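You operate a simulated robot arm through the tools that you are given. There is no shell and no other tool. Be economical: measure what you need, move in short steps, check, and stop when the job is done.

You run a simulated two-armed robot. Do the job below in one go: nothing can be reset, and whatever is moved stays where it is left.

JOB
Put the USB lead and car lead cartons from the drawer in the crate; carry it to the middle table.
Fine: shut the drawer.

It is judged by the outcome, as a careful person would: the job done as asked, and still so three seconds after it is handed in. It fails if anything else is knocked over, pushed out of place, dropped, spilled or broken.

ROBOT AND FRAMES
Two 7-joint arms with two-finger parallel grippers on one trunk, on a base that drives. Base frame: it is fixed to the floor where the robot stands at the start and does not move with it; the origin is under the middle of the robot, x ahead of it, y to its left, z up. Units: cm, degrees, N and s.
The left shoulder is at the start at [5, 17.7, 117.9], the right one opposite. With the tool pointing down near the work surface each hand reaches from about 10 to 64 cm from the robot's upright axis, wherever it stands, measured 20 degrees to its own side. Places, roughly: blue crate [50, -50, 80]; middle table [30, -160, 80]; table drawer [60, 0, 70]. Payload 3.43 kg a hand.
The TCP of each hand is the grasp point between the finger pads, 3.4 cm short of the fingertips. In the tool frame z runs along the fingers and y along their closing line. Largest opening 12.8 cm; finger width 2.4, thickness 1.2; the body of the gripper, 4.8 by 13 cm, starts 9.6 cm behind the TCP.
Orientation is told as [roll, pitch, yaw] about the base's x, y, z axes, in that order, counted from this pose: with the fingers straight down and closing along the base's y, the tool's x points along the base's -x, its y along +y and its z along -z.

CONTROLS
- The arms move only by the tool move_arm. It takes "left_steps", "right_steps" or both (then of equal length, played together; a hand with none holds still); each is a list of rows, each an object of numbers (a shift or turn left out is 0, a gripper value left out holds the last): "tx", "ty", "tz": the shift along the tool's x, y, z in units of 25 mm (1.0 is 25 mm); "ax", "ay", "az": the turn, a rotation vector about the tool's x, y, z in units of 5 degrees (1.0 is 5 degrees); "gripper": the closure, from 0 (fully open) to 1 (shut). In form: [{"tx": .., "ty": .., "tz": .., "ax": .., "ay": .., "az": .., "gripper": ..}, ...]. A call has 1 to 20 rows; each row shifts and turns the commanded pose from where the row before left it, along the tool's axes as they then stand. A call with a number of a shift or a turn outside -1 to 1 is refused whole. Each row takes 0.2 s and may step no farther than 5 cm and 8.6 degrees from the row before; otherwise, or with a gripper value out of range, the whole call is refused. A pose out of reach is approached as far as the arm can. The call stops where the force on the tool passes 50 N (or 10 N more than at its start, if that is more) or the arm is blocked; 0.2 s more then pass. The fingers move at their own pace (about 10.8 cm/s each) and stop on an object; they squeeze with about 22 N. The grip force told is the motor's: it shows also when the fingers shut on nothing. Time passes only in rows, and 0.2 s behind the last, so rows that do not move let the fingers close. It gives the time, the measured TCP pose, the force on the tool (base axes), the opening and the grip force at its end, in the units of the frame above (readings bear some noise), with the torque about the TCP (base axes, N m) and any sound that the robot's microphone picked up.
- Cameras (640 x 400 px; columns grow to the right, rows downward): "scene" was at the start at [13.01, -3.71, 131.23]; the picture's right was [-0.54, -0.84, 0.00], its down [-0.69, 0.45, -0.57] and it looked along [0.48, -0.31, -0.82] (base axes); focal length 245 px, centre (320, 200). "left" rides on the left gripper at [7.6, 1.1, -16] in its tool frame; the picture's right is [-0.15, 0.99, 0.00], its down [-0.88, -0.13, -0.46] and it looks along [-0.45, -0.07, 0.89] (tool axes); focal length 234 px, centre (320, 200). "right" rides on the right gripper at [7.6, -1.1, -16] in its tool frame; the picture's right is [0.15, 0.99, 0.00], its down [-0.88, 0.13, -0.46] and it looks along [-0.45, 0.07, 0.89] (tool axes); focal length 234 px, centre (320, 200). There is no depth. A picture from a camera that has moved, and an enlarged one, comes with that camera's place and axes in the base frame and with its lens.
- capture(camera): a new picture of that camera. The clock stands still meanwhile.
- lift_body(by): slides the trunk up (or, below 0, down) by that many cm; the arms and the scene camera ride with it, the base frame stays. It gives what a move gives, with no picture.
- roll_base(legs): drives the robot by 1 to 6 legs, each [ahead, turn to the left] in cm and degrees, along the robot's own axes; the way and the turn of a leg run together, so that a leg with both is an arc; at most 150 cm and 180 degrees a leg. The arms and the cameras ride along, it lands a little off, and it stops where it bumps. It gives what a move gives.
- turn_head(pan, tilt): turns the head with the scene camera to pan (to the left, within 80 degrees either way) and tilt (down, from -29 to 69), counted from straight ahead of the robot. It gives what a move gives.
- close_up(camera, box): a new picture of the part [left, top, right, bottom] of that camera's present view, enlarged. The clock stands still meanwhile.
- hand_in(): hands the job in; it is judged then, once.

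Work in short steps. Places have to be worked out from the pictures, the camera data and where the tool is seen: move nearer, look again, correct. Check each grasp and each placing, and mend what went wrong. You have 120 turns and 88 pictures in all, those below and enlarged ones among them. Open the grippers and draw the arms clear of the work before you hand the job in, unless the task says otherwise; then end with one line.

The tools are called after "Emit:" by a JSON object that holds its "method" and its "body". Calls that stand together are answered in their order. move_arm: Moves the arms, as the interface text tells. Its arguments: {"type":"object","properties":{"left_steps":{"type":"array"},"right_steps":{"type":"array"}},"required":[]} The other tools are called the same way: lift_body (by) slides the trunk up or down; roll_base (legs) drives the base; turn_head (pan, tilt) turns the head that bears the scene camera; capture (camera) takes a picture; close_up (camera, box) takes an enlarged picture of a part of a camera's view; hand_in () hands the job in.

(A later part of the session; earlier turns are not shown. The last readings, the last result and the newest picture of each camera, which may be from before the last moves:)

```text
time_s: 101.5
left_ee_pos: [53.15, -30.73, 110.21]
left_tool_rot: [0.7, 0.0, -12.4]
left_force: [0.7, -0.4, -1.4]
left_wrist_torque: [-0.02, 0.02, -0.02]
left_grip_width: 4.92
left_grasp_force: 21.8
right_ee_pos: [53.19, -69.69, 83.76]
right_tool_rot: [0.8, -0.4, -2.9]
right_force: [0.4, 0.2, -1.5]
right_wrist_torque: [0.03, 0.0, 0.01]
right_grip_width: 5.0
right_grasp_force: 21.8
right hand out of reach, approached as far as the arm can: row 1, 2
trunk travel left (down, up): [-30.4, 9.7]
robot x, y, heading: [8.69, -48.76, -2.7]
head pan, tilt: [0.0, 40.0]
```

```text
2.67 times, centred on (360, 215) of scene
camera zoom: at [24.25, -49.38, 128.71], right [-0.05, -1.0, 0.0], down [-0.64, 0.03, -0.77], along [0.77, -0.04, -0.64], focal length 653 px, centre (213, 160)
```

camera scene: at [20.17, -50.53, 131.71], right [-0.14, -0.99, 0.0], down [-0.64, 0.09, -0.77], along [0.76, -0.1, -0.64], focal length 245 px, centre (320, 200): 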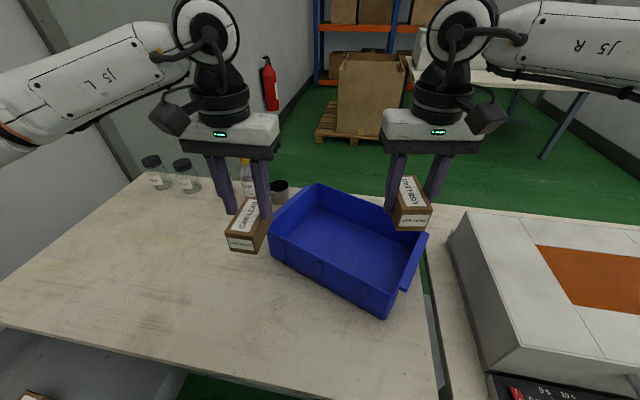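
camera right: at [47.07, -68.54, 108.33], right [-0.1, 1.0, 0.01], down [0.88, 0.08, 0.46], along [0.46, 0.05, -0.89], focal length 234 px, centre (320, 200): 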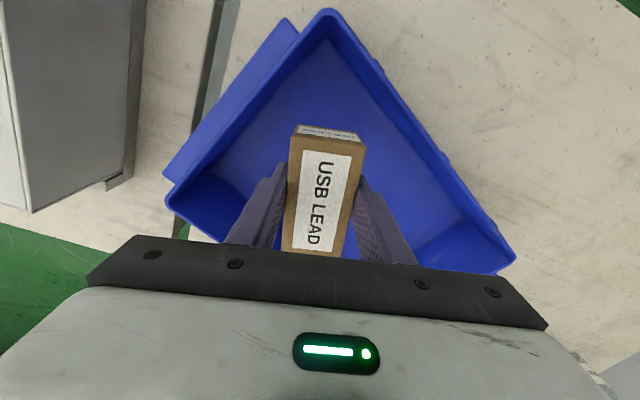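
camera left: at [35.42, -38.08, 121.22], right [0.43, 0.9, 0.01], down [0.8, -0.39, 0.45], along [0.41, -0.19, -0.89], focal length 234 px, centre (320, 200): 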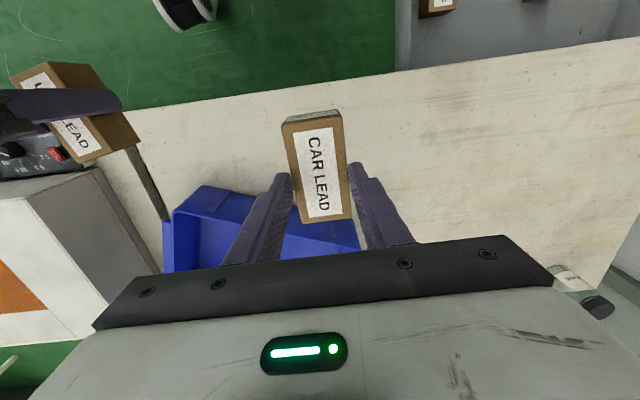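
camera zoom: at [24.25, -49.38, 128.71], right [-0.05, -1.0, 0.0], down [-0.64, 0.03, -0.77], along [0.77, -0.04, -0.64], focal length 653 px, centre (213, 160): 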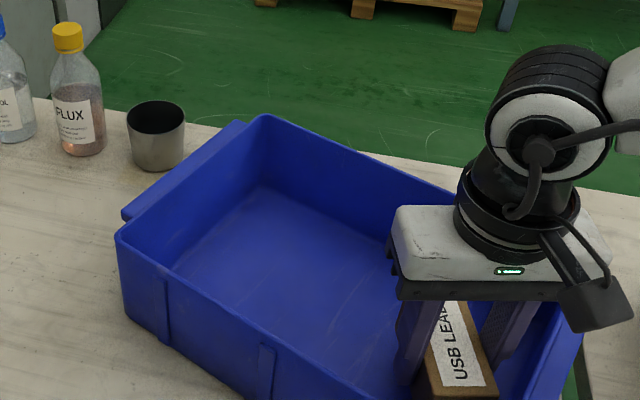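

I'll swing it inward by turning the base 4° left, then lower with the trunk until it touches.

Emit:
{"method": "roll_base", "body": {"legs": [[0, 4]]}}

Emit:
{"method": "lift_body", "body": {"by": -2.5}}

Emit:
{"method": "capture", "body": {"camera": "right"}}

```text
time_s: 102.4
left_ee_pos: [51.89, -27.69, 110.33]
left_tool_rot: [0.6, 0.1, -8.5]
left_force: [-0.5, 0.1, -1.0]
left_wrist_torque: [-0.03, 0.01, 0.01]
left_grip_width: 4.95
left_grasp_force: 22.0
right_ee_pos: [54.56, -66.59, 83.73]
right_tool_rot: [0.6, -0.6, 1.1]
right_force: [0.2, -0.1, -1.7]
right_wrist_torque: [0.01, 0.03, 0.0]
right_grip_width: 4.94
right_grasp_force: 22.6
trunk travel left (down, up): [-30.4, 9.7]
robot x, y, heading: [8.73, -48.62, 1.0]
head pan, tilt: [0.0, 40.0]
```

```text
time_s: 103.1
left_ee_pos: [51.92, -27.82, 107.75]
left_tool_rot: [0.7, 0.0, -8.4]
left_force: [-0.1, -0.8, -1.3]
left_wrist_torque: [0.0, -0.02, 0.02]
left_grip_width: 4.95
left_grasp_force: 21.6
right_ee_pos: [54.54, -66.57, 81.23]
right_tool_rot: [0.7, -0.6, 1.1]
right_force: [-0.4, -0.3, -1.5]
right_wrist_torque: [0.02, -0.01, -0.03]
right_grip_width: 4.96
right_grasp_force: 22.0
trunk travel left (down, up): [-27.9, 12.2]
robot x, y, heading: [8.63, -48.59, 1.3]
head pan, tilt: [0.0, 40.0]
```

```text
30 pictures are left
camera right: at [46.81, -68.11, 97.04], right [-0.17, 0.99, 0.01], down [0.87, 0.14, 0.47], along [0.46, 0.09, -0.88], focal length 234 px, centre (320, 200)
```

right: 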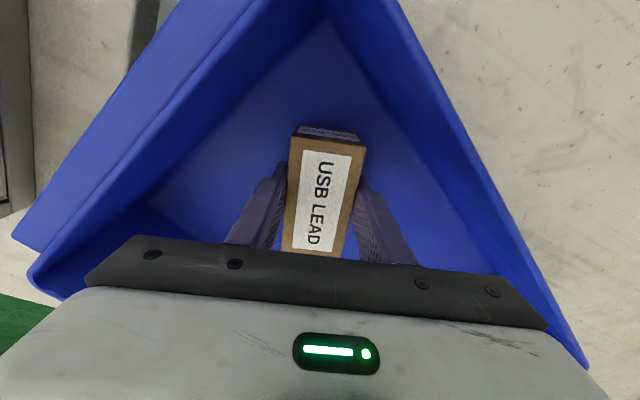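

Nearly at the floor. I'll lower 1 cm more and read the force.

Emit:
{"method": "lift_body", "body": {"by": -0.8}}

```text
time_s: 103.7
left_ee_pos: [51.7, -27.79, 107.1]
left_tool_rot: [0.6, -0.1, -8.4]
left_force: [1.1, -0.2, -1.3]
left_wrist_torque: [0.01, 0.01, -0.01]
left_grip_width: 4.95
left_grasp_force: 22.0
right_ee_pos: [54.41, -66.63, 80.56]
right_tool_rot: [0.8, -0.7, 1.2]
right_force: [-0.4, -0.9, 8.7]
right_wrist_torque: [-0.31, 0.37, 0.01]
right_grip_width: 4.97
right_grasp_force: 22.3
trunk travel left (down, up): [-27.1, 13.0]
robot x, y, heading: [8.58, -49.01, 1.1]
head pan, tilt: [0.0, 40.0]
```

The carton rests on the floor. I'll open the fingers and lift the right hand clear.

Emit:
{"method": "move_arm", "body": {"right_steps": [{"gripper": 0.42}, {}, {"tz": -0.6}, {"tz": -0.9}, {"tz": -0.9}, {"tz": -0.9}, {"tz": -0.9}, {"tz": -0.9}, {"tz": -0.9}, {"tz": -0.9}, {"tz": -0.9}, {"tx": 0.8, "ty": -0.5}, {"tx": 0.8, "ty": -0.5}, {"tx": 0.8, "ty": -0.5}, {"tx": 0.8, "ty": -0.5}, {"tx": 0.8, "ty": -0.5}]}}

Emit:
{"method": "capture", "body": {"camera": "scene"}}

```text
time_s: 107.0
left_ee_pos: [51.82, -27.84, 106.93]
left_tool_rot: [0.7, -0.1, -8.4]
left_force: [0.1, -0.4, -1.1]
left_wrist_torque: [0.0, -0.02, -0.01]
left_grip_width: 4.93
left_grasp_force: 22.4
right_ee_pos: [44.31, -73.27, 99.84]
right_tool_rot: [0.7, -0.6, 1.1]
right_force: [0.9, 0.1, -0.4]
right_wrist_torque: [-0.03, 0.0, 0.03]
right_grip_width: 7.39
right_grasp_force: 0.0
trunk travel left (down, up): [-27.1, 13.0]
robot x, y, heading: [8.58, -48.62, 1.0]
head pan, tilt: [0.0, 40.0]
```

```text
29 pictures are left
camera scene: at [24.23, -48.35, 125.42], right [0.02, -1.0, 0.0], down [-0.64, -0.01, -0.77], along [0.77, 0.01, -0.64], focal length 245 px, centre (320, 200)
```

scene: 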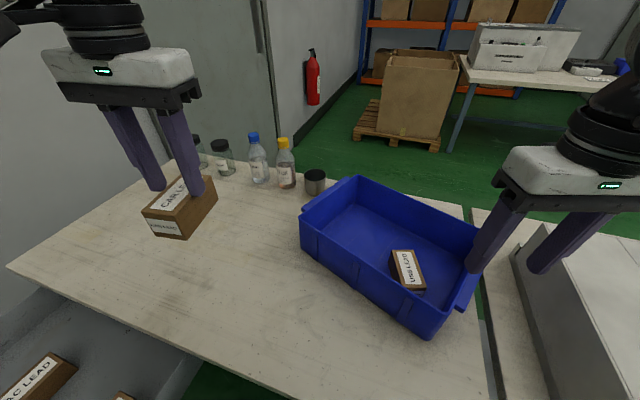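

USB LEAD sits in the crate. Turning the base 34° right puts the crate's left half in the left arm's good zone, aligned with the crate; the carton passes well above the rim.

Emit:
{"method": "roll_base", "body": {"legs": [[0, -34]]}}

Emit:
{"method": "capture", "body": {"camera": "left"}}

```text
time_s: 109.1
left_ee_pos: [56.13, -55.77, 106.95]
left_tool_rot: [0.7, -0.1, -42.6]
left_force: [0.0, -0.3, -1.5]
left_wrist_torque: [0.01, 0.01, 0.02]
left_grip_width: 4.94
left_grasp_force: 22.1
right_ee_pos: [24.46, -88.97, 99.79]
right_tool_rot: [0.7, -0.6, -33.2]
right_force: [-1.0, -0.2, 0.2]
right_wrist_torque: [0.02, -0.01, -0.03]
right_grip_width: 7.42
right_grasp_force: 0.0
trunk travel left (down, up): [-27.1, 13.0]
robot x, y, heading: [8.58, -48.71, -33.2]
head pan, tilt: [0.0, 40.0]
```

```text
28 pictures are left
camera left: at [51.24, -49.88, 123.06], right [0.78, 0.63, 0.01], down [0.56, -0.7, 0.45], along [0.29, -0.35, -0.89], focal length 234 px, centre (320, 200)
```

left: 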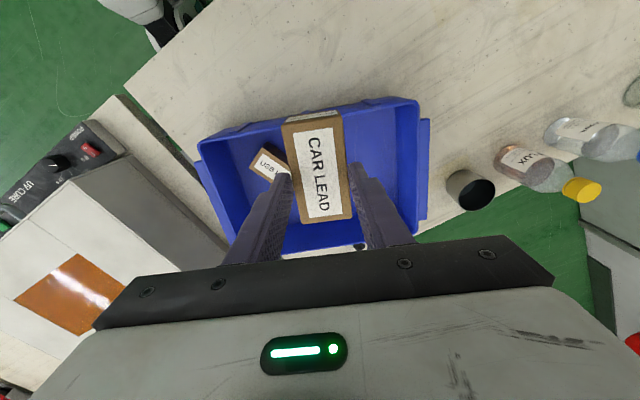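

View aligned with the crate. I'll move 7.8 cm ahead and 4.6 cm left, then lower into the crate's left half.

Emit:
{"method": "move_arm", "body": {"left_steps": [{"tx": -0.78, "ty": 0.46}, {"tx": -0.78, "ty": 0.46}, {"tx": -0.78, "ty": 0.46}, {"tx": -0.78, "ty": 0.46}, {"tz": 0.9}, {"tz": 0.9}, {"tz": 0.9}, {"tz": 0.9}, {"tz": 0.9}]}}

Emit:
{"method": "capture", "body": {"camera": "left"}}

```text
time_s: 111.1
left_ee_pos: [65.18, -57.53, 95.67]
left_tool_rot: [0.6, 0.0, -42.5]
left_force: [-0.2, 0.5, -0.5]
left_wrist_torque: [0.0, 0.02, 0.03]
left_grip_width: 4.92
left_grasp_force: 22.2
right_ee_pos: [24.53, -89.08, 99.85]
right_tool_rot: [0.7, -0.6, -33.1]
right_force: [0.6, -0.8, 0.1]
right_wrist_torque: [-0.01, -0.02, -0.02]
right_grip_width: 7.41
right_grasp_force: 0.0
trunk travel left (down, up): [-27.1, 13.0]
robot x, y, heading: [8.94, -48.7, -33.4]
head pan, tilt: [0.0, 40.0]
```

```text
27 pictures are left
camera left: at [60.2, -51.73, 111.7], right [0.78, 0.63, 0.01], down [0.56, -0.7, 0.46], along [0.29, -0.35, -0.89], focal length 234 px, centre (320, 200)
```

left: 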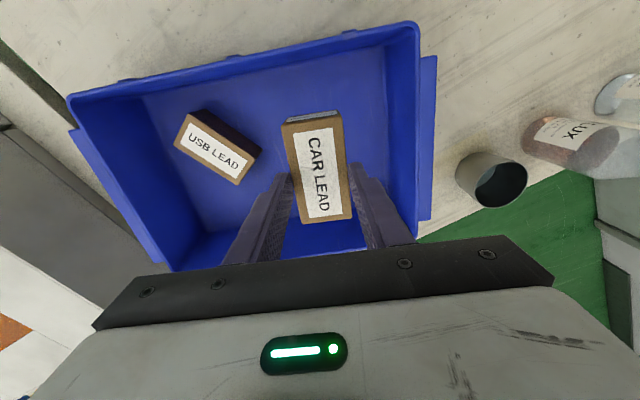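

Clear of walls and USB. I'll lower until contact.

Emit:
{"method": "move_arm", "body": {"left_steps": [{"tz": 0.9}, {"tz": 0.9}, {"tz": 0.9}, {"tz": 0.9}, {"tz": 0.9}, {"tz": 0.7}, {"tz": 0.5}, {"tz": 0.25}]}}

```text
time_s: 112.9
left_ee_pos: [65.23, -57.34, 80.98]
left_tool_rot: [0.6, -0.2, -42.7]
left_force: [1.0, 1.4, 17.0]
left_wrist_torque: [-0.37, 0.22, 0.02]
left_grip_width: 4.97
left_grasp_force: 21.8
right_ee_pos: [24.47, -89.13, 99.88]
right_tool_rot: [0.7, -0.7, -33.1]
right_force: [0.3, -0.9, 0.1]
right_wrist_torque: [0.0, 0.0, 0.0]
right_grip_width: 7.44
right_grasp_force: 0.1
trunk travel left (down, up): [-27.1, 13.0]
robot x, y, heading: [8.79, -48.81, -32.9]
head pan, tilt: [0.0, 40.0]
```

It touched down (17 N). I'll release, lift out and check.

Emit:
{"method": "move_arm", "body": {"left_steps": [{"tz": -0.15}, {"gripper": 0.42}, {}, {"tz": -0.6}, {"tz": -0.9}, {"tz": -0.9}, {"tz": -0.9}, {"tz": -0.9}, {"tz": -0.9}, {"tz": -0.9}, {"tz": -0.9}, {"tz": -0.9}, {"tx": 0.9}, {"tx": 0.9}, {"tx": 0.9}, {"tx": 0.9}, {"tx": 0.9}, {"tx": 0.9}]}}

Emit:
{"method": "capture", "body": {"camera": "left"}}

```text
time_s: 116.7
left_ee_pos: [55.21, -48.34, 100.86]
left_tool_rot: [0.7, 0.0, -42.6]
left_force: [-0.7, 0.0, -0.2]
left_wrist_torque: [-0.01, 0.0, -0.02]
left_grip_width: 7.44
left_grasp_force: 0.0
right_ee_pos: [24.63, -89.19, 99.93]
right_tool_rot: [0.7, -0.6, -33.1]
right_force: [-1.1, 0.0, -0.5]
right_wrist_torque: [-0.01, 0.0, -0.01]
right_grip_width: 7.44
right_grasp_force: 0.1
trunk travel left (down, up): [-27.1, 13.0]
robot x, y, heading: [8.75, -48.85, -33.1]
head pan, tilt: [0.0, 40.0]
```

```text
26 pictures are left
camera left: at [50.22, -42.49, 116.91], right [0.78, 0.63, 0.01], down [0.56, -0.7, 0.46], along [0.29, -0.35, -0.89], focal length 234 px, centre (320, 200)
```

left: 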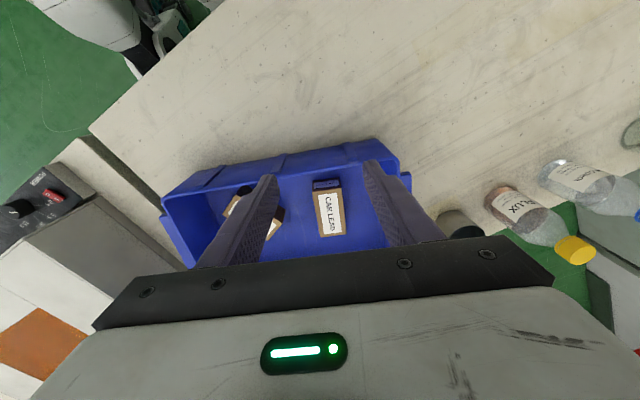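

Both cartons are in the crate. Now to shut the drawer: I'll drive back out and around to stand in front of it.

Emit:
{"method": "roll_base", "body": {"legs": [[0, 16], [-54, 0], [0, -90], [-45, 0], [0, 90]]}}

Emit:
{"method": "capture", "body": {"camera": "scene"}}

```text
time_s: 130.8
left_ee_pos: [15.42, 22.68, 100.81]
left_tool_rot: [0.7, 0.0, -28.2]
left_force: [0.0, 0.2, -0.1]
left_wrist_torque: [0.01, 0.0, 0.01]
left_grip_width: 7.43
left_grasp_force: 0.3
right_ee_pos: [-4.17, -24.39, 99.88]
right_tool_rot: [0.7, -0.6, -18.8]
right_force: [0.3, -0.5, -0.7]
right_wrist_torque: [-0.01, -0.02, 0.0]
right_grip_width: 7.42
right_grasp_force: 0.1
trunk travel left (down, up): [-27.1, 13.0]
robot x, y, heading: [-29.27, 10.69, -18.7]
head pan, tilt: [0.0, 40.0]
```

```text
25 pictures are left
camera scene: at [-14.88, 5.86, 125.42], right [-0.32, -0.95, 0.0], down [-0.61, 0.21, -0.77], along [0.73, -0.25, -0.64], focal length 245 px, centre (320, 200)
```

scene: 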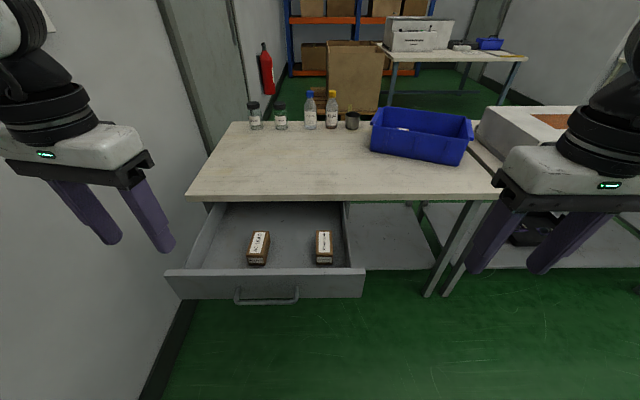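

The drawer's bar is about 45.6 cm ahead and 13 cm left of the robot. I'll bring the closed left hand down just in front of the bar's middle.

Emit:
{"method": "move_arm", "body": {"left_steps": [{"az": -1, "gripper": 1}, {"az": -1}, {"tx": -0.03, "ty": -0.36, "tz": 0.94}, {"tx": -0.03, "ty": -0.36, "tz": 0.94}, {"tx": -0.03, "ty": -0.36, "tz": 0.94}, {"tx": -0.03, "ty": -0.36, "tz": 0.94}, {"tx": -0.03, "ty": -0.36, "tz": 0.94}, {"tx": -0.03, "ty": -0.36, "tz": 0.94}, {"tx": -0.03, "ty": -0.36, "tz": 0.94}, {"tx": -0.03, "ty": -0.36, "tz": 0.94}, {"tx": -0.03, "ty": -0.36, "tz": 0.94}, {"tx": -0.03, "ty": -0.36, "tz": 0.94}, {"tx": -0.03, "ty": -0.36, "tz": 0.94}, {"tx": -0.03, "ty": -0.36, "tz": 0.94}, {"tx": -0.03, "ty": -0.36, "tz": 0.94}, {"tx": -0.03, "ty": -0.36, "tz": 0.94}]}}

Emit:
{"method": "capture", "body": {"camera": "left"}}

```text
time_s: 134.2
left_ee_pos: [12.64, 10.69, 67.67]
left_tool_rot: [0.7, -0.1, -18.2]
left_force: [0.0, 0.2, 0.4]
left_wrist_torque: [-0.01, 0.02, -0.01]
left_grip_width: 0.0
left_grasp_force: 22.1
right_ee_pos: [-4.28, -24.45, 99.77]
right_tool_rot: [0.7, -0.7, -18.8]
right_force: [0.4, 0.3, 0.4]
right_wrist_torque: [-0.02, -0.01, 0.02]
right_grip_width: 7.4
right_grasp_force: 0.1
trunk travel left (down, up): [-27.1, 13.0]
robot x, y, heading: [-29.7, 10.42, -19.0]
head pan, tilt: [0.0, 40.0]
```

```text
24 pictures are left
camera left: at [5.77, 13.86, 83.78], right [0.45, 0.89, 0.01], down [0.79, -0.4, 0.46], along [0.41, -0.2, -0.89], focal length 234 px, centre (320, 200)
```

left: 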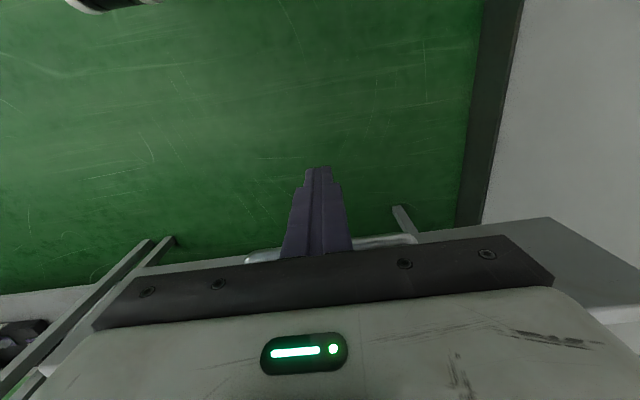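

The closed fingers are just in front of the bar's middle. I'll push the drawer in by driving ahead 30 cm.

Emit:
{"method": "roll_base", "body": {"legs": [[0, 1.5], [30, 0]]}}

Emit:
{"method": "capture", "body": {"camera": "scene"}}

```text
time_s: 136.6
left_ee_pos: [41.03, 2.93, 67.76]
left_tool_rot: [0.7, -0.2, -16.7]
left_force: [0.1, 0.1, 0.2]
left_wrist_torque: [0.0, 0.04, 0.01]
left_grip_width: 0.01
left_grasp_force: 22.1
right_ee_pos: [24.95, -32.52, 99.68]
right_tool_rot: [0.7, -0.5, -17.2]
right_force: [1.1, -0.2, 0.4]
right_wrist_torque: [0.01, 0.0, 0.01]
right_grip_width: 7.42
right_grasp_force: 0.1
trunk travel left (down, up): [-27.1, 13.0]
robot x, y, heading: [-1.06, 1.87, -17.5]
head pan, tilt: [0.0, 40.0]
```

```text
23 pictures are left
camera scene: at [13.57, -2.58, 125.41], right [-0.3, -0.95, 0.0], down [-0.61, 0.19, -0.77], along [0.73, -0.23, -0.64], focal length 245 px, centre (320, 200)
```

scene: 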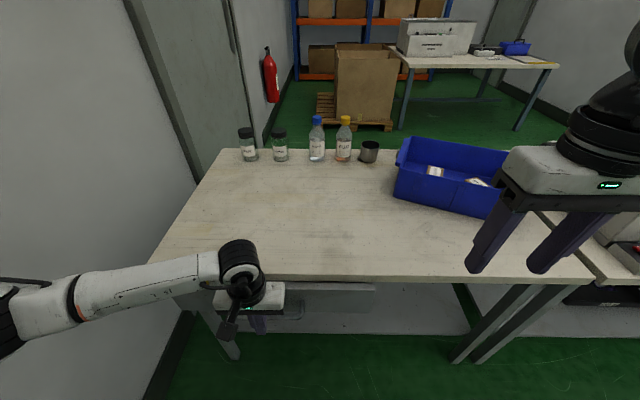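

Most of the way in. I'll push the rest with the arm until it resists.

Emit:
{"method": "move_arm", "body": {"left_steps": [{"tx": -0.4}, {"tx": -0.4}, {"tx": -0.4}, {"tx": -0.3}, {"tx": -0.2}, {"tx": -0.2}]}}

Emit:
{"method": "close_up", "body": {"camera": "scene", "box": [140, 230, 460, 400]}}

```text
time_s: 137.9
left_ee_pos: [43.98, 2.12, 67.36]
left_tool_rot: [0.8, 1.8, -17.0]
left_force: [-6.7, 1.6, 0.8]
left_wrist_torque: [0.12, 0.01, 0.03]
left_grip_width: 0.01
left_grasp_force: 21.8
right_ee_pos: [24.91, -32.56, 99.75]
right_tool_rot: [0.7, -0.7, -17.1]
right_force: [-0.4, 0.0, 0.3]
right_wrist_torque: [0.0, 0.02, 0.03]
right_grip_width: 7.4
right_grasp_force: 0.1
trunk travel left (down, up): [-27.1, 13.0]
robot x, y, heading: [-1.3, 1.68, -17.1]
head pan, tilt: [0.0, 40.0]
stopped in row 6 (left hand): the force on the tool passed its limit (the readings are from after the stop); the commanded pose is now the measured one
```

```text
2.00 times, centred on (300, 315) of scene
camera zoom: at [13.52, -2.55, 125.39], right [-0.3, -0.96, 0.0], down [-0.61, 0.19, -0.77], along [0.73, -0.23, -0.64], focal length 490 px, centre (360, -30)
```

zoom: 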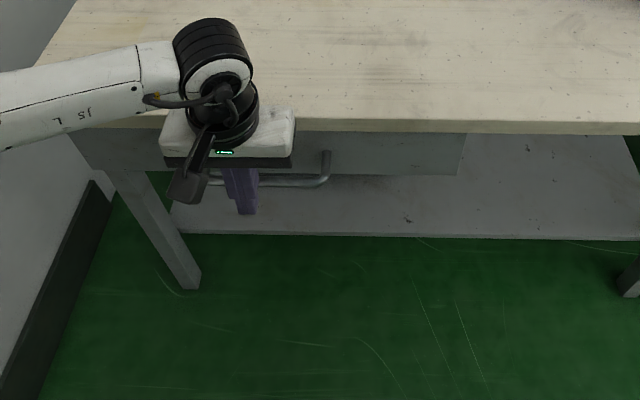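

It stopped hard and the face looks flush, as at the start. I'll draw the hand back and up and verify the drawer.

Emit:
{"method": "move_arm", "body": {"left_steps": [{"tx": 0.8}, {"tx": 0.8}, {"tx": 0.8}, {"tz": -1}, {"tz": -1}, {"tz": -1}, {"tz": -1}, {"tz": -1}, {"tz": -1}, {"tz": -1}, {"tz": -1}, {"tz": -1}, {"tz": -1}, {"tz": -1}, {"tz": -1}, {"tz": -1}, {"tz": -1}, {"gripper": 0.5}]}}

Emit:
{"method": "capture", "body": {"camera": "scene"}}

```text
time_s: 141.7
left_ee_pos: [39.17, 2.92, 102.83]
left_tool_rot: [0.9, 1.5, -17.0]
left_force: [0.2, -0.8, -0.7]
left_wrist_torque: [-0.05, -0.02, 0.02]
left_grip_width: 6.42
left_grasp_force: 0.0
right_ee_pos: [24.9, -32.5, 99.71]
right_tool_rot: [0.7, -0.6, -17.3]
right_force: [1.2, 0.4, 0.6]
right_wrist_torque: [-0.02, -0.02, 0.02]
right_grip_width: 7.43
right_grasp_force: 0.0
trunk travel left (down, up): [-27.1, 13.0]
robot x, y, heading: [-1.03, 1.8, -17.4]
head pan, tilt: [0.0, 40.0]
```

```text
21 pictures are left
camera scene: at [13.47, -2.52, 125.41], right [-0.3, -0.96, 0.0], down [-0.61, 0.19, -0.77], along [0.73, -0.23, -0.64], focal length 245 px, centre (320, 200)
```

scene: 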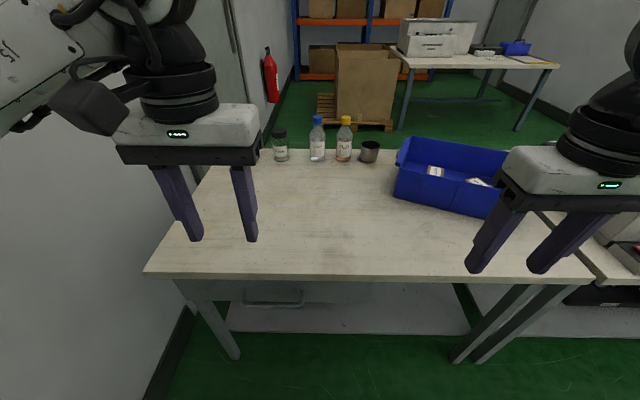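

The drawer is shut. The crate stands at -40° and rather far back, so I'll go back in front of it, grip its left wall with the left hand and swing and draw it square and nearer by base motion.

Emit:
{"method": "roll_base", "body": {"legs": [[0, -90], [42, 0], [0, 90], [24, 0], [0, -16]]}}

Emit:
{"method": "capture", "body": {"camera": "left"}}

```text
time_s: 154.3
left_ee_pos: [48.83, -54.17, 102.78]
left_tool_rot: [0.8, 1.4, -31.6]
left_force: [-0.8, -0.5, -0.4]
left_wrist_torque: [0.01, -0.02, -0.02]
left_grip_width: 6.4
left_grasp_force: 0.0
right_ee_pos: [26.17, -84.65, 99.8]
right_tool_rot: [0.8, -0.5, -31.9]
right_force: [-0.8, 0.1, 1.0]
right_wrist_torque: [-0.02, 0.01, 0.03]
right_grip_width: 7.42
right_grasp_force: 0.1
trunk travel left (down, up): [-27.1, 13.0]
robot x, y, heading: [9.88, -45.02, -31.7]
head pan, tilt: [0.0, 40.0]
```

```text
20 pictures are left
camera left: at [43.22, -49.61, 119.07], right [0.64, 0.76, 0.01], down [0.69, -0.59, 0.43], along [0.34, -0.27, -0.9], focal length 234 px, centre (320, 200)
```

left: 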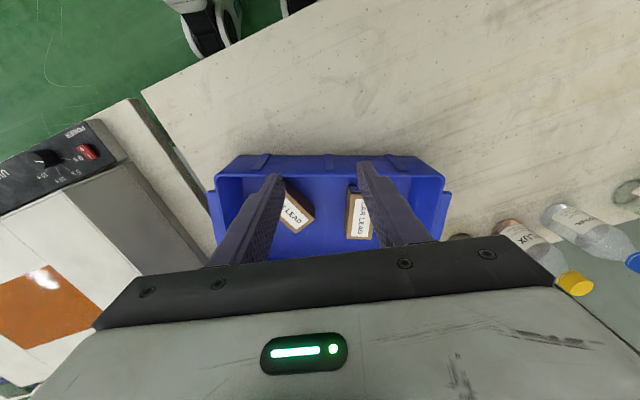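

The crate is unchanged, left-front rim corner near [63, -44]. I'll place the open left hand above the left wall, near that corner, and look before straddling it.

Emit:
{"method": "move_arm", "body": {"left_steps": [{"tx": -0.585, "ty": 0.805, "gripper": 0.3}, {"tx": -0.585, "ty": 0.805}, {"tx": -0.585, "ty": 0.805}, {"tx": -0.585, "ty": 0.805}, {"tx": -0.585, "ty": 0.805}, {"tx": -0.585, "ty": 0.805}, {"tx": -0.585, "ty": 0.805}, {"tx": -0.585, "ty": 0.805}, {"az": 0.92}, {"az": 0.92}, {"tz": 0.9}, {"tz": 0.9}]}}

Emit:
{"method": "capture", "body": {"camera": "left"}}

```text
time_s: 156.9
left_ee_pos: [67.23, -46.44, 98.09]
left_tool_rot: [0.6, 1.7, -40.9]
left_force: [-0.2, -0.3, 0.0]
left_wrist_torque: [0.01, 0.01, 0.02]
left_grip_width: 8.95
left_grasp_force: 0.0
right_ee_pos: [26.12, -84.74, 99.84]
right_tool_rot: [0.7, -0.6, -31.9]
right_force: [0.2, 0.7, 0.1]
right_wrist_torque: [0.01, -0.02, 0.01]
right_grip_width: 7.42
right_grasp_force: 0.0
trunk travel left (down, up): [-27.1, 13.0]
robot x, y, heading: [9.63, -44.87, -32.1]
head pan, tilt: [0.0, 40.0]
```

```text
19 pictures are left
camera left: at [62.47, -41.06, 114.42], right [0.76, 0.65, 0.01], down [0.59, -0.69, 0.43], along [0.29, -0.32, -0.9], focal length 234 px, centre (320, 200)
```

left: 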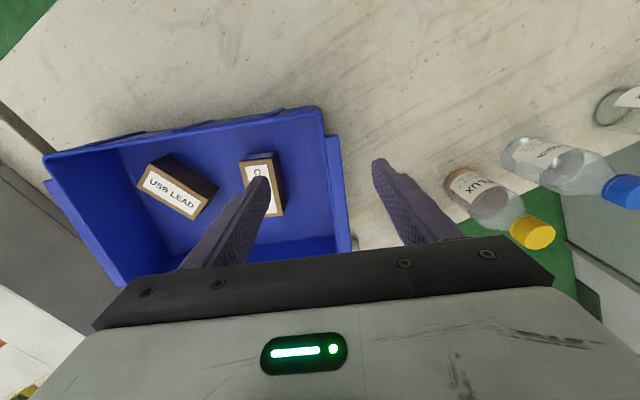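

The left wall and its lip lie between the fingers. I'll descend 10.5 cm and close on it.

Emit:
{"method": "move_arm", "body": {"left_steps": [{"tz": 0.9}, {"tz": 0.9}, {"tz": 0.9}, {"tz": 0.8}, {"tz": 0.7}, {"gripper": 1}, {}, {}]}}

Emit:
{"method": "capture", "body": {"camera": "left"}}

```text
time_s: 158.8
left_ee_pos: [67.19, -46.13, 87.73]
left_tool_rot: [0.6, 1.6, -40.9]
left_force: [1.8, 0.2, 0.2]
left_wrist_torque: [-0.44, 0.19, 0.57]
left_grip_width: 2.1
left_grasp_force: 22.2
right_ee_pos: [26.24, -84.73, 99.85]
right_tool_rot: [0.7, -0.5, -31.9]
right_force: [0.8, 0.1, -1.0]
right_wrist_torque: [0.01, -0.05, 0.01]
right_grip_width: 7.41
right_grasp_force: 0.0
trunk travel left (down, up): [-27.1, 13.0]
robot x, y, heading: [9.61, -45.05, -31.9]
head pan, tilt: [0.0, 40.0]
```

```text
18 pictures are left
camera left: at [62.45, -40.87, 103.99], right [0.76, 0.65, 0.01], down [0.59, -0.69, 0.43], along [0.29, -0.32, -0.9], focal length 234 px, centre (320, 200)
```

left: 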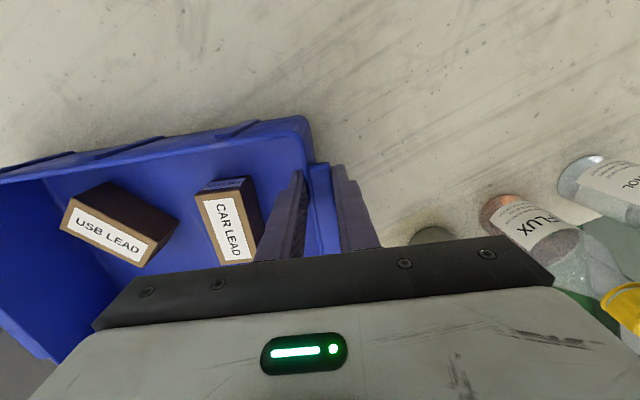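

The wall is gripped (2.1 cm). I'll pull the crate 8 cm toward the robot first, to stay clear of the cup, then swing it 23° left to square it.

Emit:
{"method": "roll_base", "body": {"legs": [[-8, 0], [0, 23]]}}

Emit:
{"method": "capture", "body": {"camera": "scene"}}

```text
time_s: 161.0
left_ee_pos: [56.32, -19.31, 87.7]
left_tool_rot: [0.6, 1.5, -18.0]
left_force: [0.9, -0.9, 0.3]
left_wrist_torque: [-0.46, 0.29, 0.1]
left_grip_width: 2.1
left_grasp_force: 22.2
right_ee_pos: [33.5, -70.83, 99.81]
right_tool_rot: [0.7, -0.7, -9.0]
right_force: [-1.0, 0.5, -0.6]
right_wrist_torque: [0.01, 0.03, -0.03]
right_grip_width: 7.44
right_grasp_force: 0.1
trunk travel left (down, up): [-27.1, 13.0]
robot x, y, heading: [2.41, -40.8, -9.4]
head pan, tilt: [0.0, 40.0]
```

```text
17 pictures are left
camera scene: at [17.92, -42.71, 125.41], right [-0.16, -0.99, 0.0], down [-0.64, 0.1, -0.77], along [0.76, -0.12, -0.64], focal length 245 px, centre (320, 200)
```

scene: 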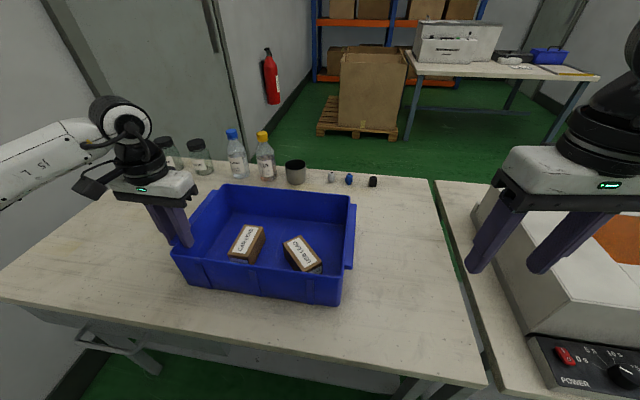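

The crate is now square and near: centre about [56.6, -37.7], and the other objects are untouched. I'll let go, raise the left hand and move the base so that the crate is centred 44 cm ahead.

Emit:
{"method": "move_arm", "body": {"left_steps": [{"gripper": 0.3}, {}, {"tz": -0.9}, {"tz": -0.9}, {"tz": -0.9}, {"tz": -0.9}, {"tz": -0.9}, {"tz": -0.9}, {"tz": -0.9}, {"tx": 0.8, "ty": -0.2}, {"tx": 0.8, "ty": -0.2}, {"tx": 0.8, "ty": -0.2}, {"tx": 0.8, "ty": -0.2}]}}

Emit:
{"method": "roll_base", "body": {"legs": [[0, -8], [0, 90], [19, 0], [0, -90], [5, 0]]}}

Emit:
{"method": "capture", "body": {"camera": "scene"}}

```text
time_s: 163.8
left_ee_pos: [48.43, -19.09, 103.75]
left_tool_rot: [0.7, 1.5, -18.0]
left_force: [-1.0, 0.3, 0.3]
left_wrist_torque: [-0.02, 0.0, -0.02]
left_grip_width: 8.96
left_grasp_force: 0.1
right_ee_pos: [33.47, -70.79, 99.81]
right_tool_rot: [0.7, -0.5, -9.0]
right_force: [0.4, -0.2, -0.7]
right_wrist_torque: [-0.02, -0.04, 0.01]
right_grip_width: 7.41
right_grasp_force: 0.0
trunk travel left (down, up): [-27.1, 13.0]
robot x, y, heading: [2.73, -40.13, -9.1]
head pan, tilt: [0.0, 40.0]
```

```text
time_s: 174.2
left_ee_pos: [61.77, -9.76, 103.81]
left_tool_rot: [0.5, 1.6, -26.9]
left_force: [-0.7, -0.5, -0.2]
left_wrist_torque: [0.05, 0.04, -0.02]
left_grip_width: 8.96
left_grasp_force: 0.0
right_ee_pos: [38.71, -58.47, 99.93]
right_tool_rot: [0.7, -0.6, -17.9]
right_force: [0.0, 0.4, -0.2]
right_wrist_torque: [0.01, 0.02, -0.01]
right_grip_width: 7.41
right_grasp_force: 0.1
trunk travel left (down, up): [-27.1, 13.0]
robot x, y, heading: [13.15, -23.67, -18.1]
head pan, tilt: [0.0, 40.0]
```

```text
16 pictures are left
camera scene: at [27.78, -28.39, 125.4], right [-0.31, -0.95, 0.0], down [-0.61, 0.2, -0.77], along [0.73, -0.24, -0.64], focal length 245 px, centre (320, 200)
```

scene: 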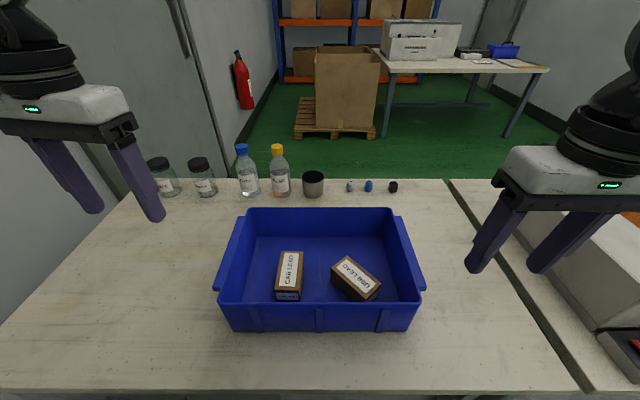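

The crate is centred straight ahead, about 44 cm out. I'll bring both open hands above its end walls at left/right ±17 cm and check.

Emit:
{"method": "move_arm", "body": {"left_steps": [{"tx": -0.31, "ty": -0.864}, {"tx": -0.31, "ty": -0.864}, {"tx": -0.31, "ty": -0.864}, {"tx": -0.31, "ty": -0.864}, {"tx": -0.31, "ty": -0.864}, {"az": -0.95}, {"az": -0.95}, {"tz": 0.9}, {"tz": 0.9}], "right_steps": [{"tx": -0.73, "ty": 0.65, "gripper": 0.3}, {"tx": -0.73, "ty": 0.65}, {"tx": -0.73, "ty": 0.65}, {"tx": -0.73, "ty": 0.65}, {"tx": -0.73, "ty": 0.65}, {}, {}, {"tz": 0.4}, {"tz": 0.4}]}}

Emit:
{"method": "capture", "body": {"camera": "left"}}

Emit:
{"method": "capture", "body": {"camera": "right"}}

```text
time_s: 176.2
left_ee_pos: [60.03, -21.13, 98.91]
left_tool_rot: [0.9, 1.4, -17.4]
left_force: [-1.6, 0.3, -0.5]
left_wrist_torque: [-0.01, -0.01, 0.0]
left_grip_width: 8.98
left_grasp_force: 0.0
right_ee_pos: [49.96, -53.37, 97.94]
right_tool_rot: [0.7, -0.6, -18.0]
right_force: [0.2, -0.9, 0.8]
right_wrist_torque: [0.02, -0.01, 0.0]
right_grip_width: 8.97
right_grasp_force: 0.0
trunk travel left (down, up): [-27.1, 13.0]
robot x, y, heading: [13.07, -23.78, -17.8]
head pan, tilt: [0.0, 40.0]
```

```text
15 pictures are left
camera left: at [53.47, -18.22, 115.21], right [0.44, 0.9, 0.01], down [0.81, -0.4, 0.43], along [0.39, -0.18, -0.9], focal length 234 px, centre (320, 200)
```

left: 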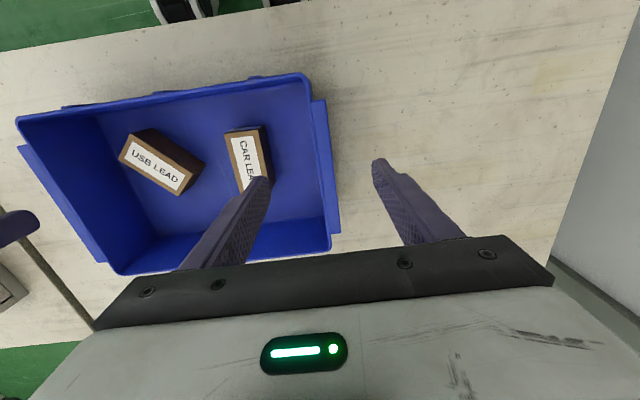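

```text
14 pictures are left
camera right: at [42.29, -52.36, 113.72], right [0.17, 0.99, 0.01], down [0.87, -0.15, 0.47], along [0.46, -0.07, -0.88], focal length 234 px, centre (320, 200)
```

right: 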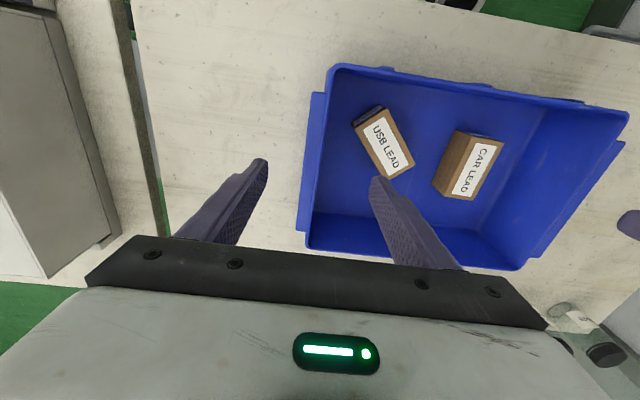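

Both walls with their lips lie between the fingers; the right hand needs 1 cm more to the right. I'll correct that, descend together and close both.

Emit:
{"method": "move_arm", "body": {"left_steps": [{}, {"tz": 0.78}, {"tz": 0.78}, {"tz": 0.78}, {"tz": 0.78}, {"tz": 0.78}, {"tz": 0.78}, {}], "right_steps": [{"ty": -0.4}, {"tz": 0.713}, {"tz": 0.713}, {"tz": 0.713}, {"tz": 0.713}, {"tz": 0.713}, {"tz": 0.713}, {}]}}

Emit:
{"method": "move_arm", "body": {"left_steps": [{"gripper": 1}, {}, {}, {}], "right_steps": [{"gripper": 1}, {}, {}, {}]}}

Emit:
{"method": "capture", "body": {"camera": "scene"}}

```text
time_s: 177.9
left_ee_pos: [59.78, -20.68, 87.32]
left_tool_rot: [1.0, 1.4, -17.4]
left_force: [-0.3, 0.3, 0.2]
left_wrist_torque: [0.0, -0.01, 0.01]
left_grip_width: 8.96
left_grasp_force: 0.1
right_ee_pos: [49.91, -54.3, 87.15]
right_tool_rot: [0.7, -0.6, -18.0]
right_force: [-0.5, -0.1, 0.6]
right_wrist_torque: [0.0, 0.02, 0.02]
right_grip_width: 8.99
right_grasp_force: 0.1
trunk travel left (down, up): [-27.1, 13.0]
robot x, y, heading: [13.03, -23.76, -17.8]
head pan, tilt: [0.0, 40.0]
```

```text
time_s: 178.9
left_ee_pos: [59.78, -20.72, 87.41]
left_tool_rot: [0.9, 1.5, -17.3]
left_force: [0.5, 5.7, 0.3]
left_wrist_torque: [-0.55, 0.22, -0.32]
left_grip_width: 2.1
left_grasp_force: 22.4
right_ee_pos: [49.93, -54.29, 87.19]
right_tool_rot: [0.6, -0.6, -18.0]
right_force: [-0.5, -4.4, 0.1]
right_wrist_torque: [-0.4, -0.02, 0.14]
right_grip_width: 2.08
right_grasp_force: 22.2
trunk travel left (down, up): [-27.1, 13.0]
robot x, y, heading: [12.81, -23.74, -17.9]
head pan, tilt: [0.0, 40.0]
```

```text
13 pictures are left
camera scene: at [27.71, -28.35, 125.41], right [-0.31, -0.95, 0.0], down [-0.61, 0.2, -0.77], along [0.73, -0.24, -0.64], focal length 245 px, centre (320, 200)
```

scene: 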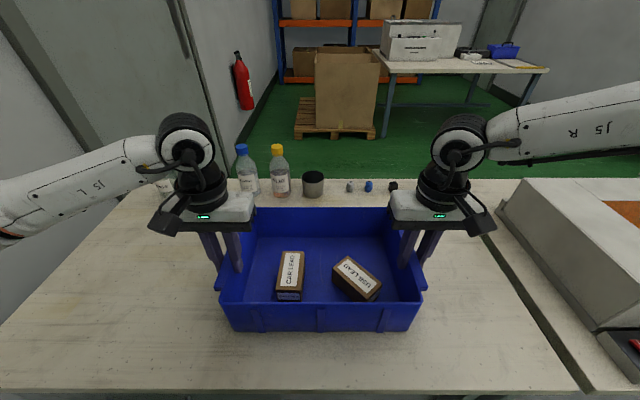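

Both walls are gripped (2.1 cm each). I'll lift 10 cm with the trunk and check that the crate comes up level.

Emit:
{"method": "lift_body", "body": {"by": 11}}

Emit:
{"method": "roll_base", "body": {"legs": [[-45, 0]]}}

Emit:
{"method": "capture", "body": {"camera": "scene"}}

```text
time_s: 180.4
left_ee_pos: [59.99, -20.76, 98.39]
left_tool_rot: [0.9, 1.5, -17.4]
left_force: [1.8, 8.4, -0.4]
left_wrist_torque: [-0.39, 0.34, -0.42]
left_grip_width: 2.11
left_grasp_force: 21.8
right_ee_pos: [49.98, -54.38, 98.17]
right_tool_rot: [0.6, -0.5, -18.0]
right_force: [-0.6, -8.2, -6.6]
right_wrist_torque: [-0.32, 0.03, 0.06]
right_grip_width: 2.07
right_grasp_force: 22.0
trunk travel left (down, up): [-38.1, 2.0]
robot x, y, heading: [13.06, -23.44, -18.0]
head pan, tilt: [0.0, 40.0]
```

```text
time_s: 183.1
left_ee_pos: [16.71, -6.69, 98.38]
left_tool_rot: [1.0, 1.5, -17.2]
left_force: [2.9, 13.2, -2.7]
left_wrist_torque: [-0.36, 0.11, -0.32]
left_grip_width: 2.09
left_grasp_force: 22.3
right_ee_pos: [6.85, -40.28, 98.24]
right_tool_rot: [0.6, -0.6, -17.8]
right_force: [-3.4, -12.6, -6.0]
right_wrist_torque: [-0.27, 0.25, 0.07]
right_grip_width: 2.11
right_grasp_force: 21.7
trunk travel left (down, up): [-38.1, 2.0]
robot x, y, heading: [-30.14, -9.68, -17.8]
head pan, tilt: [0.0, 40.0]
```

```text
12 pictures are left
camera scene: at [-15.36, -14.42, 136.41], right [-0.31, -0.95, 0.0], down [-0.61, 0.2, -0.77], along [0.73, -0.23, -0.64], focal length 245 px, centre (320, 200)
```

scene: 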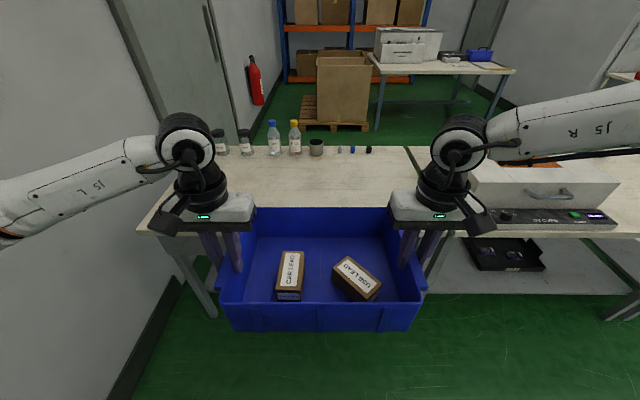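

The crate is held level with both cartons inside. I'll look right to find the middle table.

Emit:
{"method": "turn_head", "body": {"pan": -62, "tilt": 25}}

Emit:
{"method": "capture", "body": {"camera": "scene"}}

```text
time_s: 184.4
left_ee_pos: [16.85, -6.74, 98.32]
left_tool_rot: [1.0, 1.5, -17.2]
left_force: [-1.6, 0.9, -2.5]
left_wrist_torque: [-0.59, 0.24, -0.37]
left_grip_width: 2.12
left_grasp_force: 22.1
right_ee_pos: [6.96, -40.3, 98.27]
right_tool_rot: [0.6, -0.5, -17.8]
right_force: [1.1, -0.7, -6.9]
right_wrist_torque: [-0.25, 0.2, 0.08]
right_grip_width: 2.08
right_grasp_force: 21.5
trunk travel left (down, up): [-38.1, 2.0]
robot x, y, heading: [-30.28, -10.0, -18.0]
head pan, tilt: [-62.0, 25.0]
```

```text
11 pictures are left
camera scene: at [-21.76, -20.9, 138.74], right [-0.98, -0.18, 0.0], down [-0.08, 0.42, -0.91], along [0.16, -0.89, -0.42], focal length 245 px, centre (320, 200)
```

scene: 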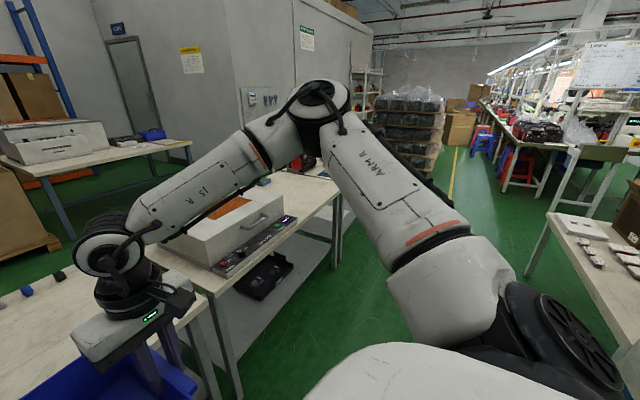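

The row's next table continues right beyond the machine, to about y = -185; its free part lies past the machine near y = -160. I'll turn, drive along the row and face it.

Emit:
{"method": "roll_base", "body": {"legs": [[0, -90], [115, 0], [0, 90]]}}

Emit:
{"method": "turn_head", "body": {"pan": 0, "tilt": 32}}

Emit:
{"method": "capture", "body": {"camera": "scene"}}

```text
time_s: 197.9
left_ee_pos: [-16.52, -117.84, 98.38]
left_tool_rot: [0.9, 1.6, -17.1]
left_force: [-0.5, 2.4, -1.2]
left_wrist_torque: [-0.53, 0.15, -0.33]
left_grip_width: 2.09
left_grasp_force: 22.4
right_ee_pos: [-26.39, -151.55, 98.35]
right_tool_rot: [0.7, -0.5, -17.5]
right_force: [-0.4, -1.7, -6.4]
right_wrist_torque: [-0.2, 0.18, 0.04]
right_grip_width: 2.07
right_grasp_force: 21.9
trunk travel left (down, up): [-38.1, 2.0]
robot x, y, heading: [-63.38, -120.83, -17.4]
head pan, tilt: [-62.0, 25.0]
```

```text
time_s: 199.2
left_ee_pos: [-16.67, -117.78, 98.41]
left_tool_rot: [0.9, 1.4, -17.0]
left_force: [-0.3, 0.3, -1.2]
left_wrist_torque: [-0.63, 0.26, -0.37]
left_grip_width: 2.12
left_grasp_force: 22.1
right_ee_pos: [-26.4, -151.5, 98.21]
right_tool_rot: [0.6, -0.5, -17.5]
right_force: [1.8, -0.9, -6.6]
right_wrist_torque: [-0.23, 0.19, 0.03]
right_grip_width: 2.07
right_grasp_force: 22.5
trunk travel left (down, up): [-38.1, 2.0]
robot x, y, heading: [-63.72, -121.05, -17.7]
head pan, tilt: [0.0, 32.0]
```

```text
10 pictures are left
camera scene: at [-48.24, -125.82, 137.63], right [-0.3, -0.95, 0.0], down [-0.51, 0.16, -0.85], along [0.81, -0.26, -0.53], focal length 245 px, centre (320, 200)
```

scene: 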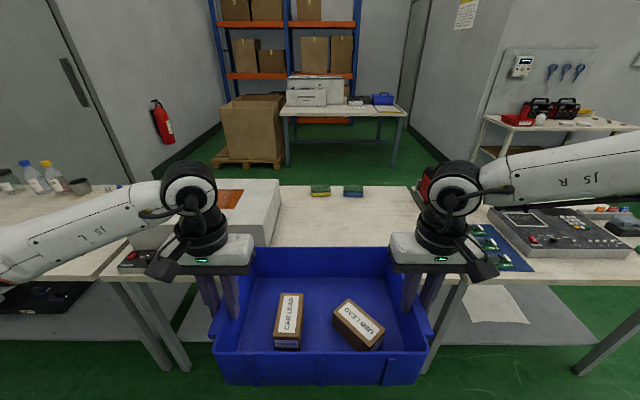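

Three tables stand in a row; the middle one has free space between the machine and its right end, about 59 cm wide. I'll move right, face it turned 15° left (so the low left elbow stays off the machine) and drive most of the way in.

Emit:
{"method": "roll_base", "body": {"legs": [[0, -90], [35, 0], [0, 105], [34, 0]]}}

Emit:
{"method": "capture", "body": {"camera": "scene"}}

```text
time_s: 211.5
left_ee_pos: [4.62, -141.92, 98.39]
left_tool_rot: [0.9, 1.5, -3.3]
left_force: [-0.7, 1.0, -1.8]
left_wrist_torque: [-0.63, 0.17, -0.32]
left_grip_width: 2.11
left_grasp_force: 22.2
right_ee_pos: [3.0, -176.93, 98.2]
right_tool_rot: [0.6, -0.6, -3.9]
right_force: [-0.2, -0.4, -6.6]
right_wrist_torque: [-0.25, 0.09, 0.11]
right_grip_width: 2.1
right_grasp_force: 22.2
trunk travel left (down, up): [-38.1, 2.0]
robot x, y, heading: [-40.17, -156.21, -3.8]
head pan, tilt: [0.0, 32.0]
```

```text
9 pictures are left
camera scene: at [-24.2, -157.09, 137.61], right [-0.07, -1.0, 0.0], down [-0.53, 0.04, -0.85], along [0.85, -0.06, -0.53], focal length 245 px, centre (320, 200)
```

scene: 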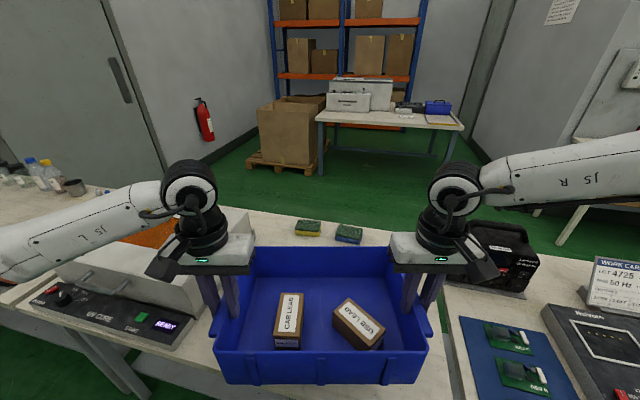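

I'm nearly there: the free span runs l≈-180 to -119 with the crate centred in it. I'll advance 8.5 cm so that the whole crate is over the table, lower 5 cm and look.

Emit:
{"method": "roll_base", "body": {"legs": [[8.5, 0]]}}

Emit:
{"method": "turn_head", "body": {"pan": 15, "tilt": 45}}

Emit:
{"method": "lift_body", "body": {"by": -5}}

Emit:
{"method": "capture", "body": {"camera": "scene"}}

```text
time_s: 212.6
left_ee_pos: [13.25, -142.47, 98.33]
left_tool_rot: [0.9, 1.5, -3.5]
left_force: [-0.2, -0.3, -0.9]
left_wrist_torque: [-0.67, 0.18, -0.36]
left_grip_width: 2.1
left_grasp_force: 22.1
right_ee_pos: [11.79, -177.51, 98.11]
right_tool_rot: [0.5, -0.4, -3.9]
right_force: [1.8, -0.2, -6.9]
right_wrist_torque: [-0.31, 0.11, 0.04]
right_grip_width: 2.09
right_grasp_force: 22.0
trunk travel left (down, up): [-38.1, 2.0]
robot x, y, heading: [-31.41, -157.02, -3.9]
head pan, tilt: [0.0, 32.0]
```

```text
time_s: 213.4
left_ee_pos: [13.13, -142.41, 98.39]
left_tool_rot: [0.8, 1.4, -3.4]
left_force: [-0.5, -0.8, -1.0]
left_wrist_torque: [-0.68, 0.24, -0.39]
left_grip_width: 2.11
left_grasp_force: 22.3
right_ee_pos: [11.72, -177.5, 98.19]
right_tool_rot: [0.6, -0.5, -4.0]
right_force: [0.9, -1.0, -7.1]
right_wrist_torque: [-0.3, -0.01, 0.05]
right_grip_width: 2.07
right_grasp_force: 21.6
trunk travel left (down, up): [-38.1, 2.0]
robot x, y, heading: [-31.44, -157.16, -3.8]
head pan, tilt: [15.0, 45.0]
```

```text
time_s: 214.3
left_ee_pos: [13.33, -142.4, 93.33]
left_tool_rot: [1.0, 1.6, -3.4]
left_force: [-0.9, 0.0, -1.5]
left_wrist_torque: [-0.63, 0.05, -0.3]
left_grip_width: 2.08
left_grasp_force: 22.0
right_ee_pos: [11.7, -177.51, 93.25]
right_tool_rot: [0.6, -0.6, -3.8]
right_force: [0.9, 0.6, -5.2]
right_wrist_torque: [-0.25, 0.2, 0.06]
right_grip_width: 2.09
right_grasp_force: 21.7
trunk travel left (down, up): [-33.1, 7.0]
robot x, y, heading: [-31.68, -156.75, -3.9]
head pan, tilt: [15.0, 45.0]
```

```text
8 pictures are left
camera scene: at [-16.54, -155.51, 130.68], right [0.19, -0.98, 0.0], down [-0.69, -0.14, -0.71], along [0.69, 0.14, -0.71], focal length 245 px, centre (320, 200)
```

scene: 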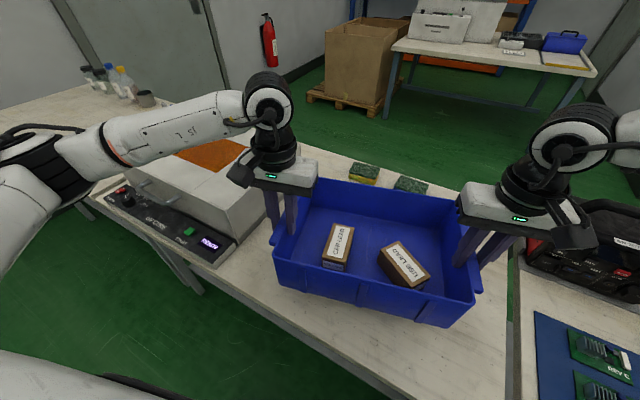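

The crate hangs over the free area, clear of machine and charger. I'll go 3 cm farther in, then lower to the table.

Emit:
{"method": "roll_base", "body": {"legs": [[3, 0]]}}

Emit:
{"method": "lift_body", "body": {"by": -4.5}}

Emit:
{"method": "lift_body", "body": {"by": -1.2}}

Emit:
{"method": "capture", "body": {"camera": "scene"}}

```text
time_s: 215.1
left_ee_pos: [16.16, -142.73, 93.31]
left_tool_rot: [0.8, 1.6, -3.4]
left_force: [-0.4, -0.3, -1.9]
left_wrist_torque: [-0.6, 0.06, -0.27]
left_grip_width: 2.12
left_grasp_force: 22.0
right_ee_pos: [14.7, -177.69, 93.24]
right_tool_rot: [0.6, -0.4, -3.9]
right_force: [0.9, 0.4, -6.5]
right_wrist_torque: [-0.2, 0.23, 0.06]
right_grip_width: 2.07
right_grasp_force: 22.1
trunk travel left (down, up): [-33.1, 7.0]
robot x, y, heading: [-28.54, -156.87, -4.0]
head pan, tilt: [15.0, 45.0]
```

```text
time_s: 216.0
left_ee_pos: [16.18, -142.64, 88.84]
left_tool_rot: [0.9, 1.5, -3.3]
left_force: [-1.0, 0.3, -0.9]
left_wrist_torque: [-0.7, 0.19, -0.4]
left_grip_width: 2.11
left_grasp_force: 22.5
right_ee_pos: [14.53, -177.79, 88.67]
right_tool_rot: [0.6, -0.4, -3.9]
right_force: [1.8, -0.6, -7.1]
right_wrist_torque: [-0.29, 0.0, 0.03]
right_grip_width: 2.08
right_grasp_force: 22.2
trunk travel left (down, up): [-28.6, 11.5]
robot x, y, heading: [-28.64, -157.11, -3.9]
head pan, tilt: [15.0, 45.0]
```

```text
time_s: 216.6
left_ee_pos: [16.18, -142.64, 87.73]
left_tool_rot: [0.9, 1.5, -3.4]
left_force: [-0.6, 0.3, -2.0]
left_wrist_torque: [-0.63, 0.09, -0.3]
left_grip_width: 2.13
left_grasp_force: 21.9
right_ee_pos: [14.59, -177.7, 87.5]
right_tool_rot: [0.5, -0.4, -3.9]
right_force: [0.2, -0.2, -5.9]
right_wrist_torque: [-0.24, 0.15, 0.06]
right_grip_width: 2.07
right_grasp_force: 22.5
trunk travel left (down, up): [-27.4, 12.7]
robot x, y, heading: [-28.99, -157.01, -4.0]
head pan, tilt: [15.0, 45.0]
```

```text
7 pictures are left
camera scene: at [-13.58, -155.71, 124.98], right [0.19, -0.98, 0.0], down [-0.69, -0.14, -0.71], along [0.69, 0.14, -0.71], focal length 245 px, centre (320, 200)
```

scene: 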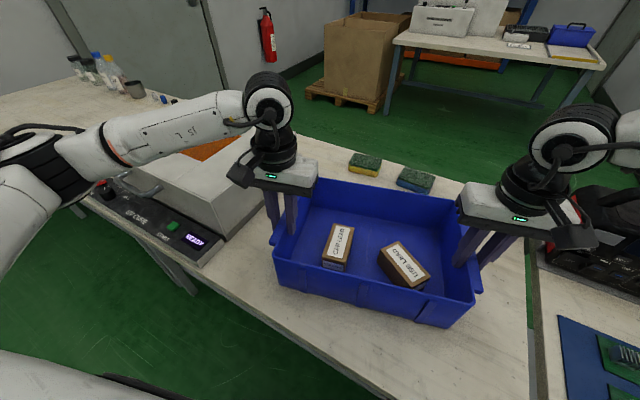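

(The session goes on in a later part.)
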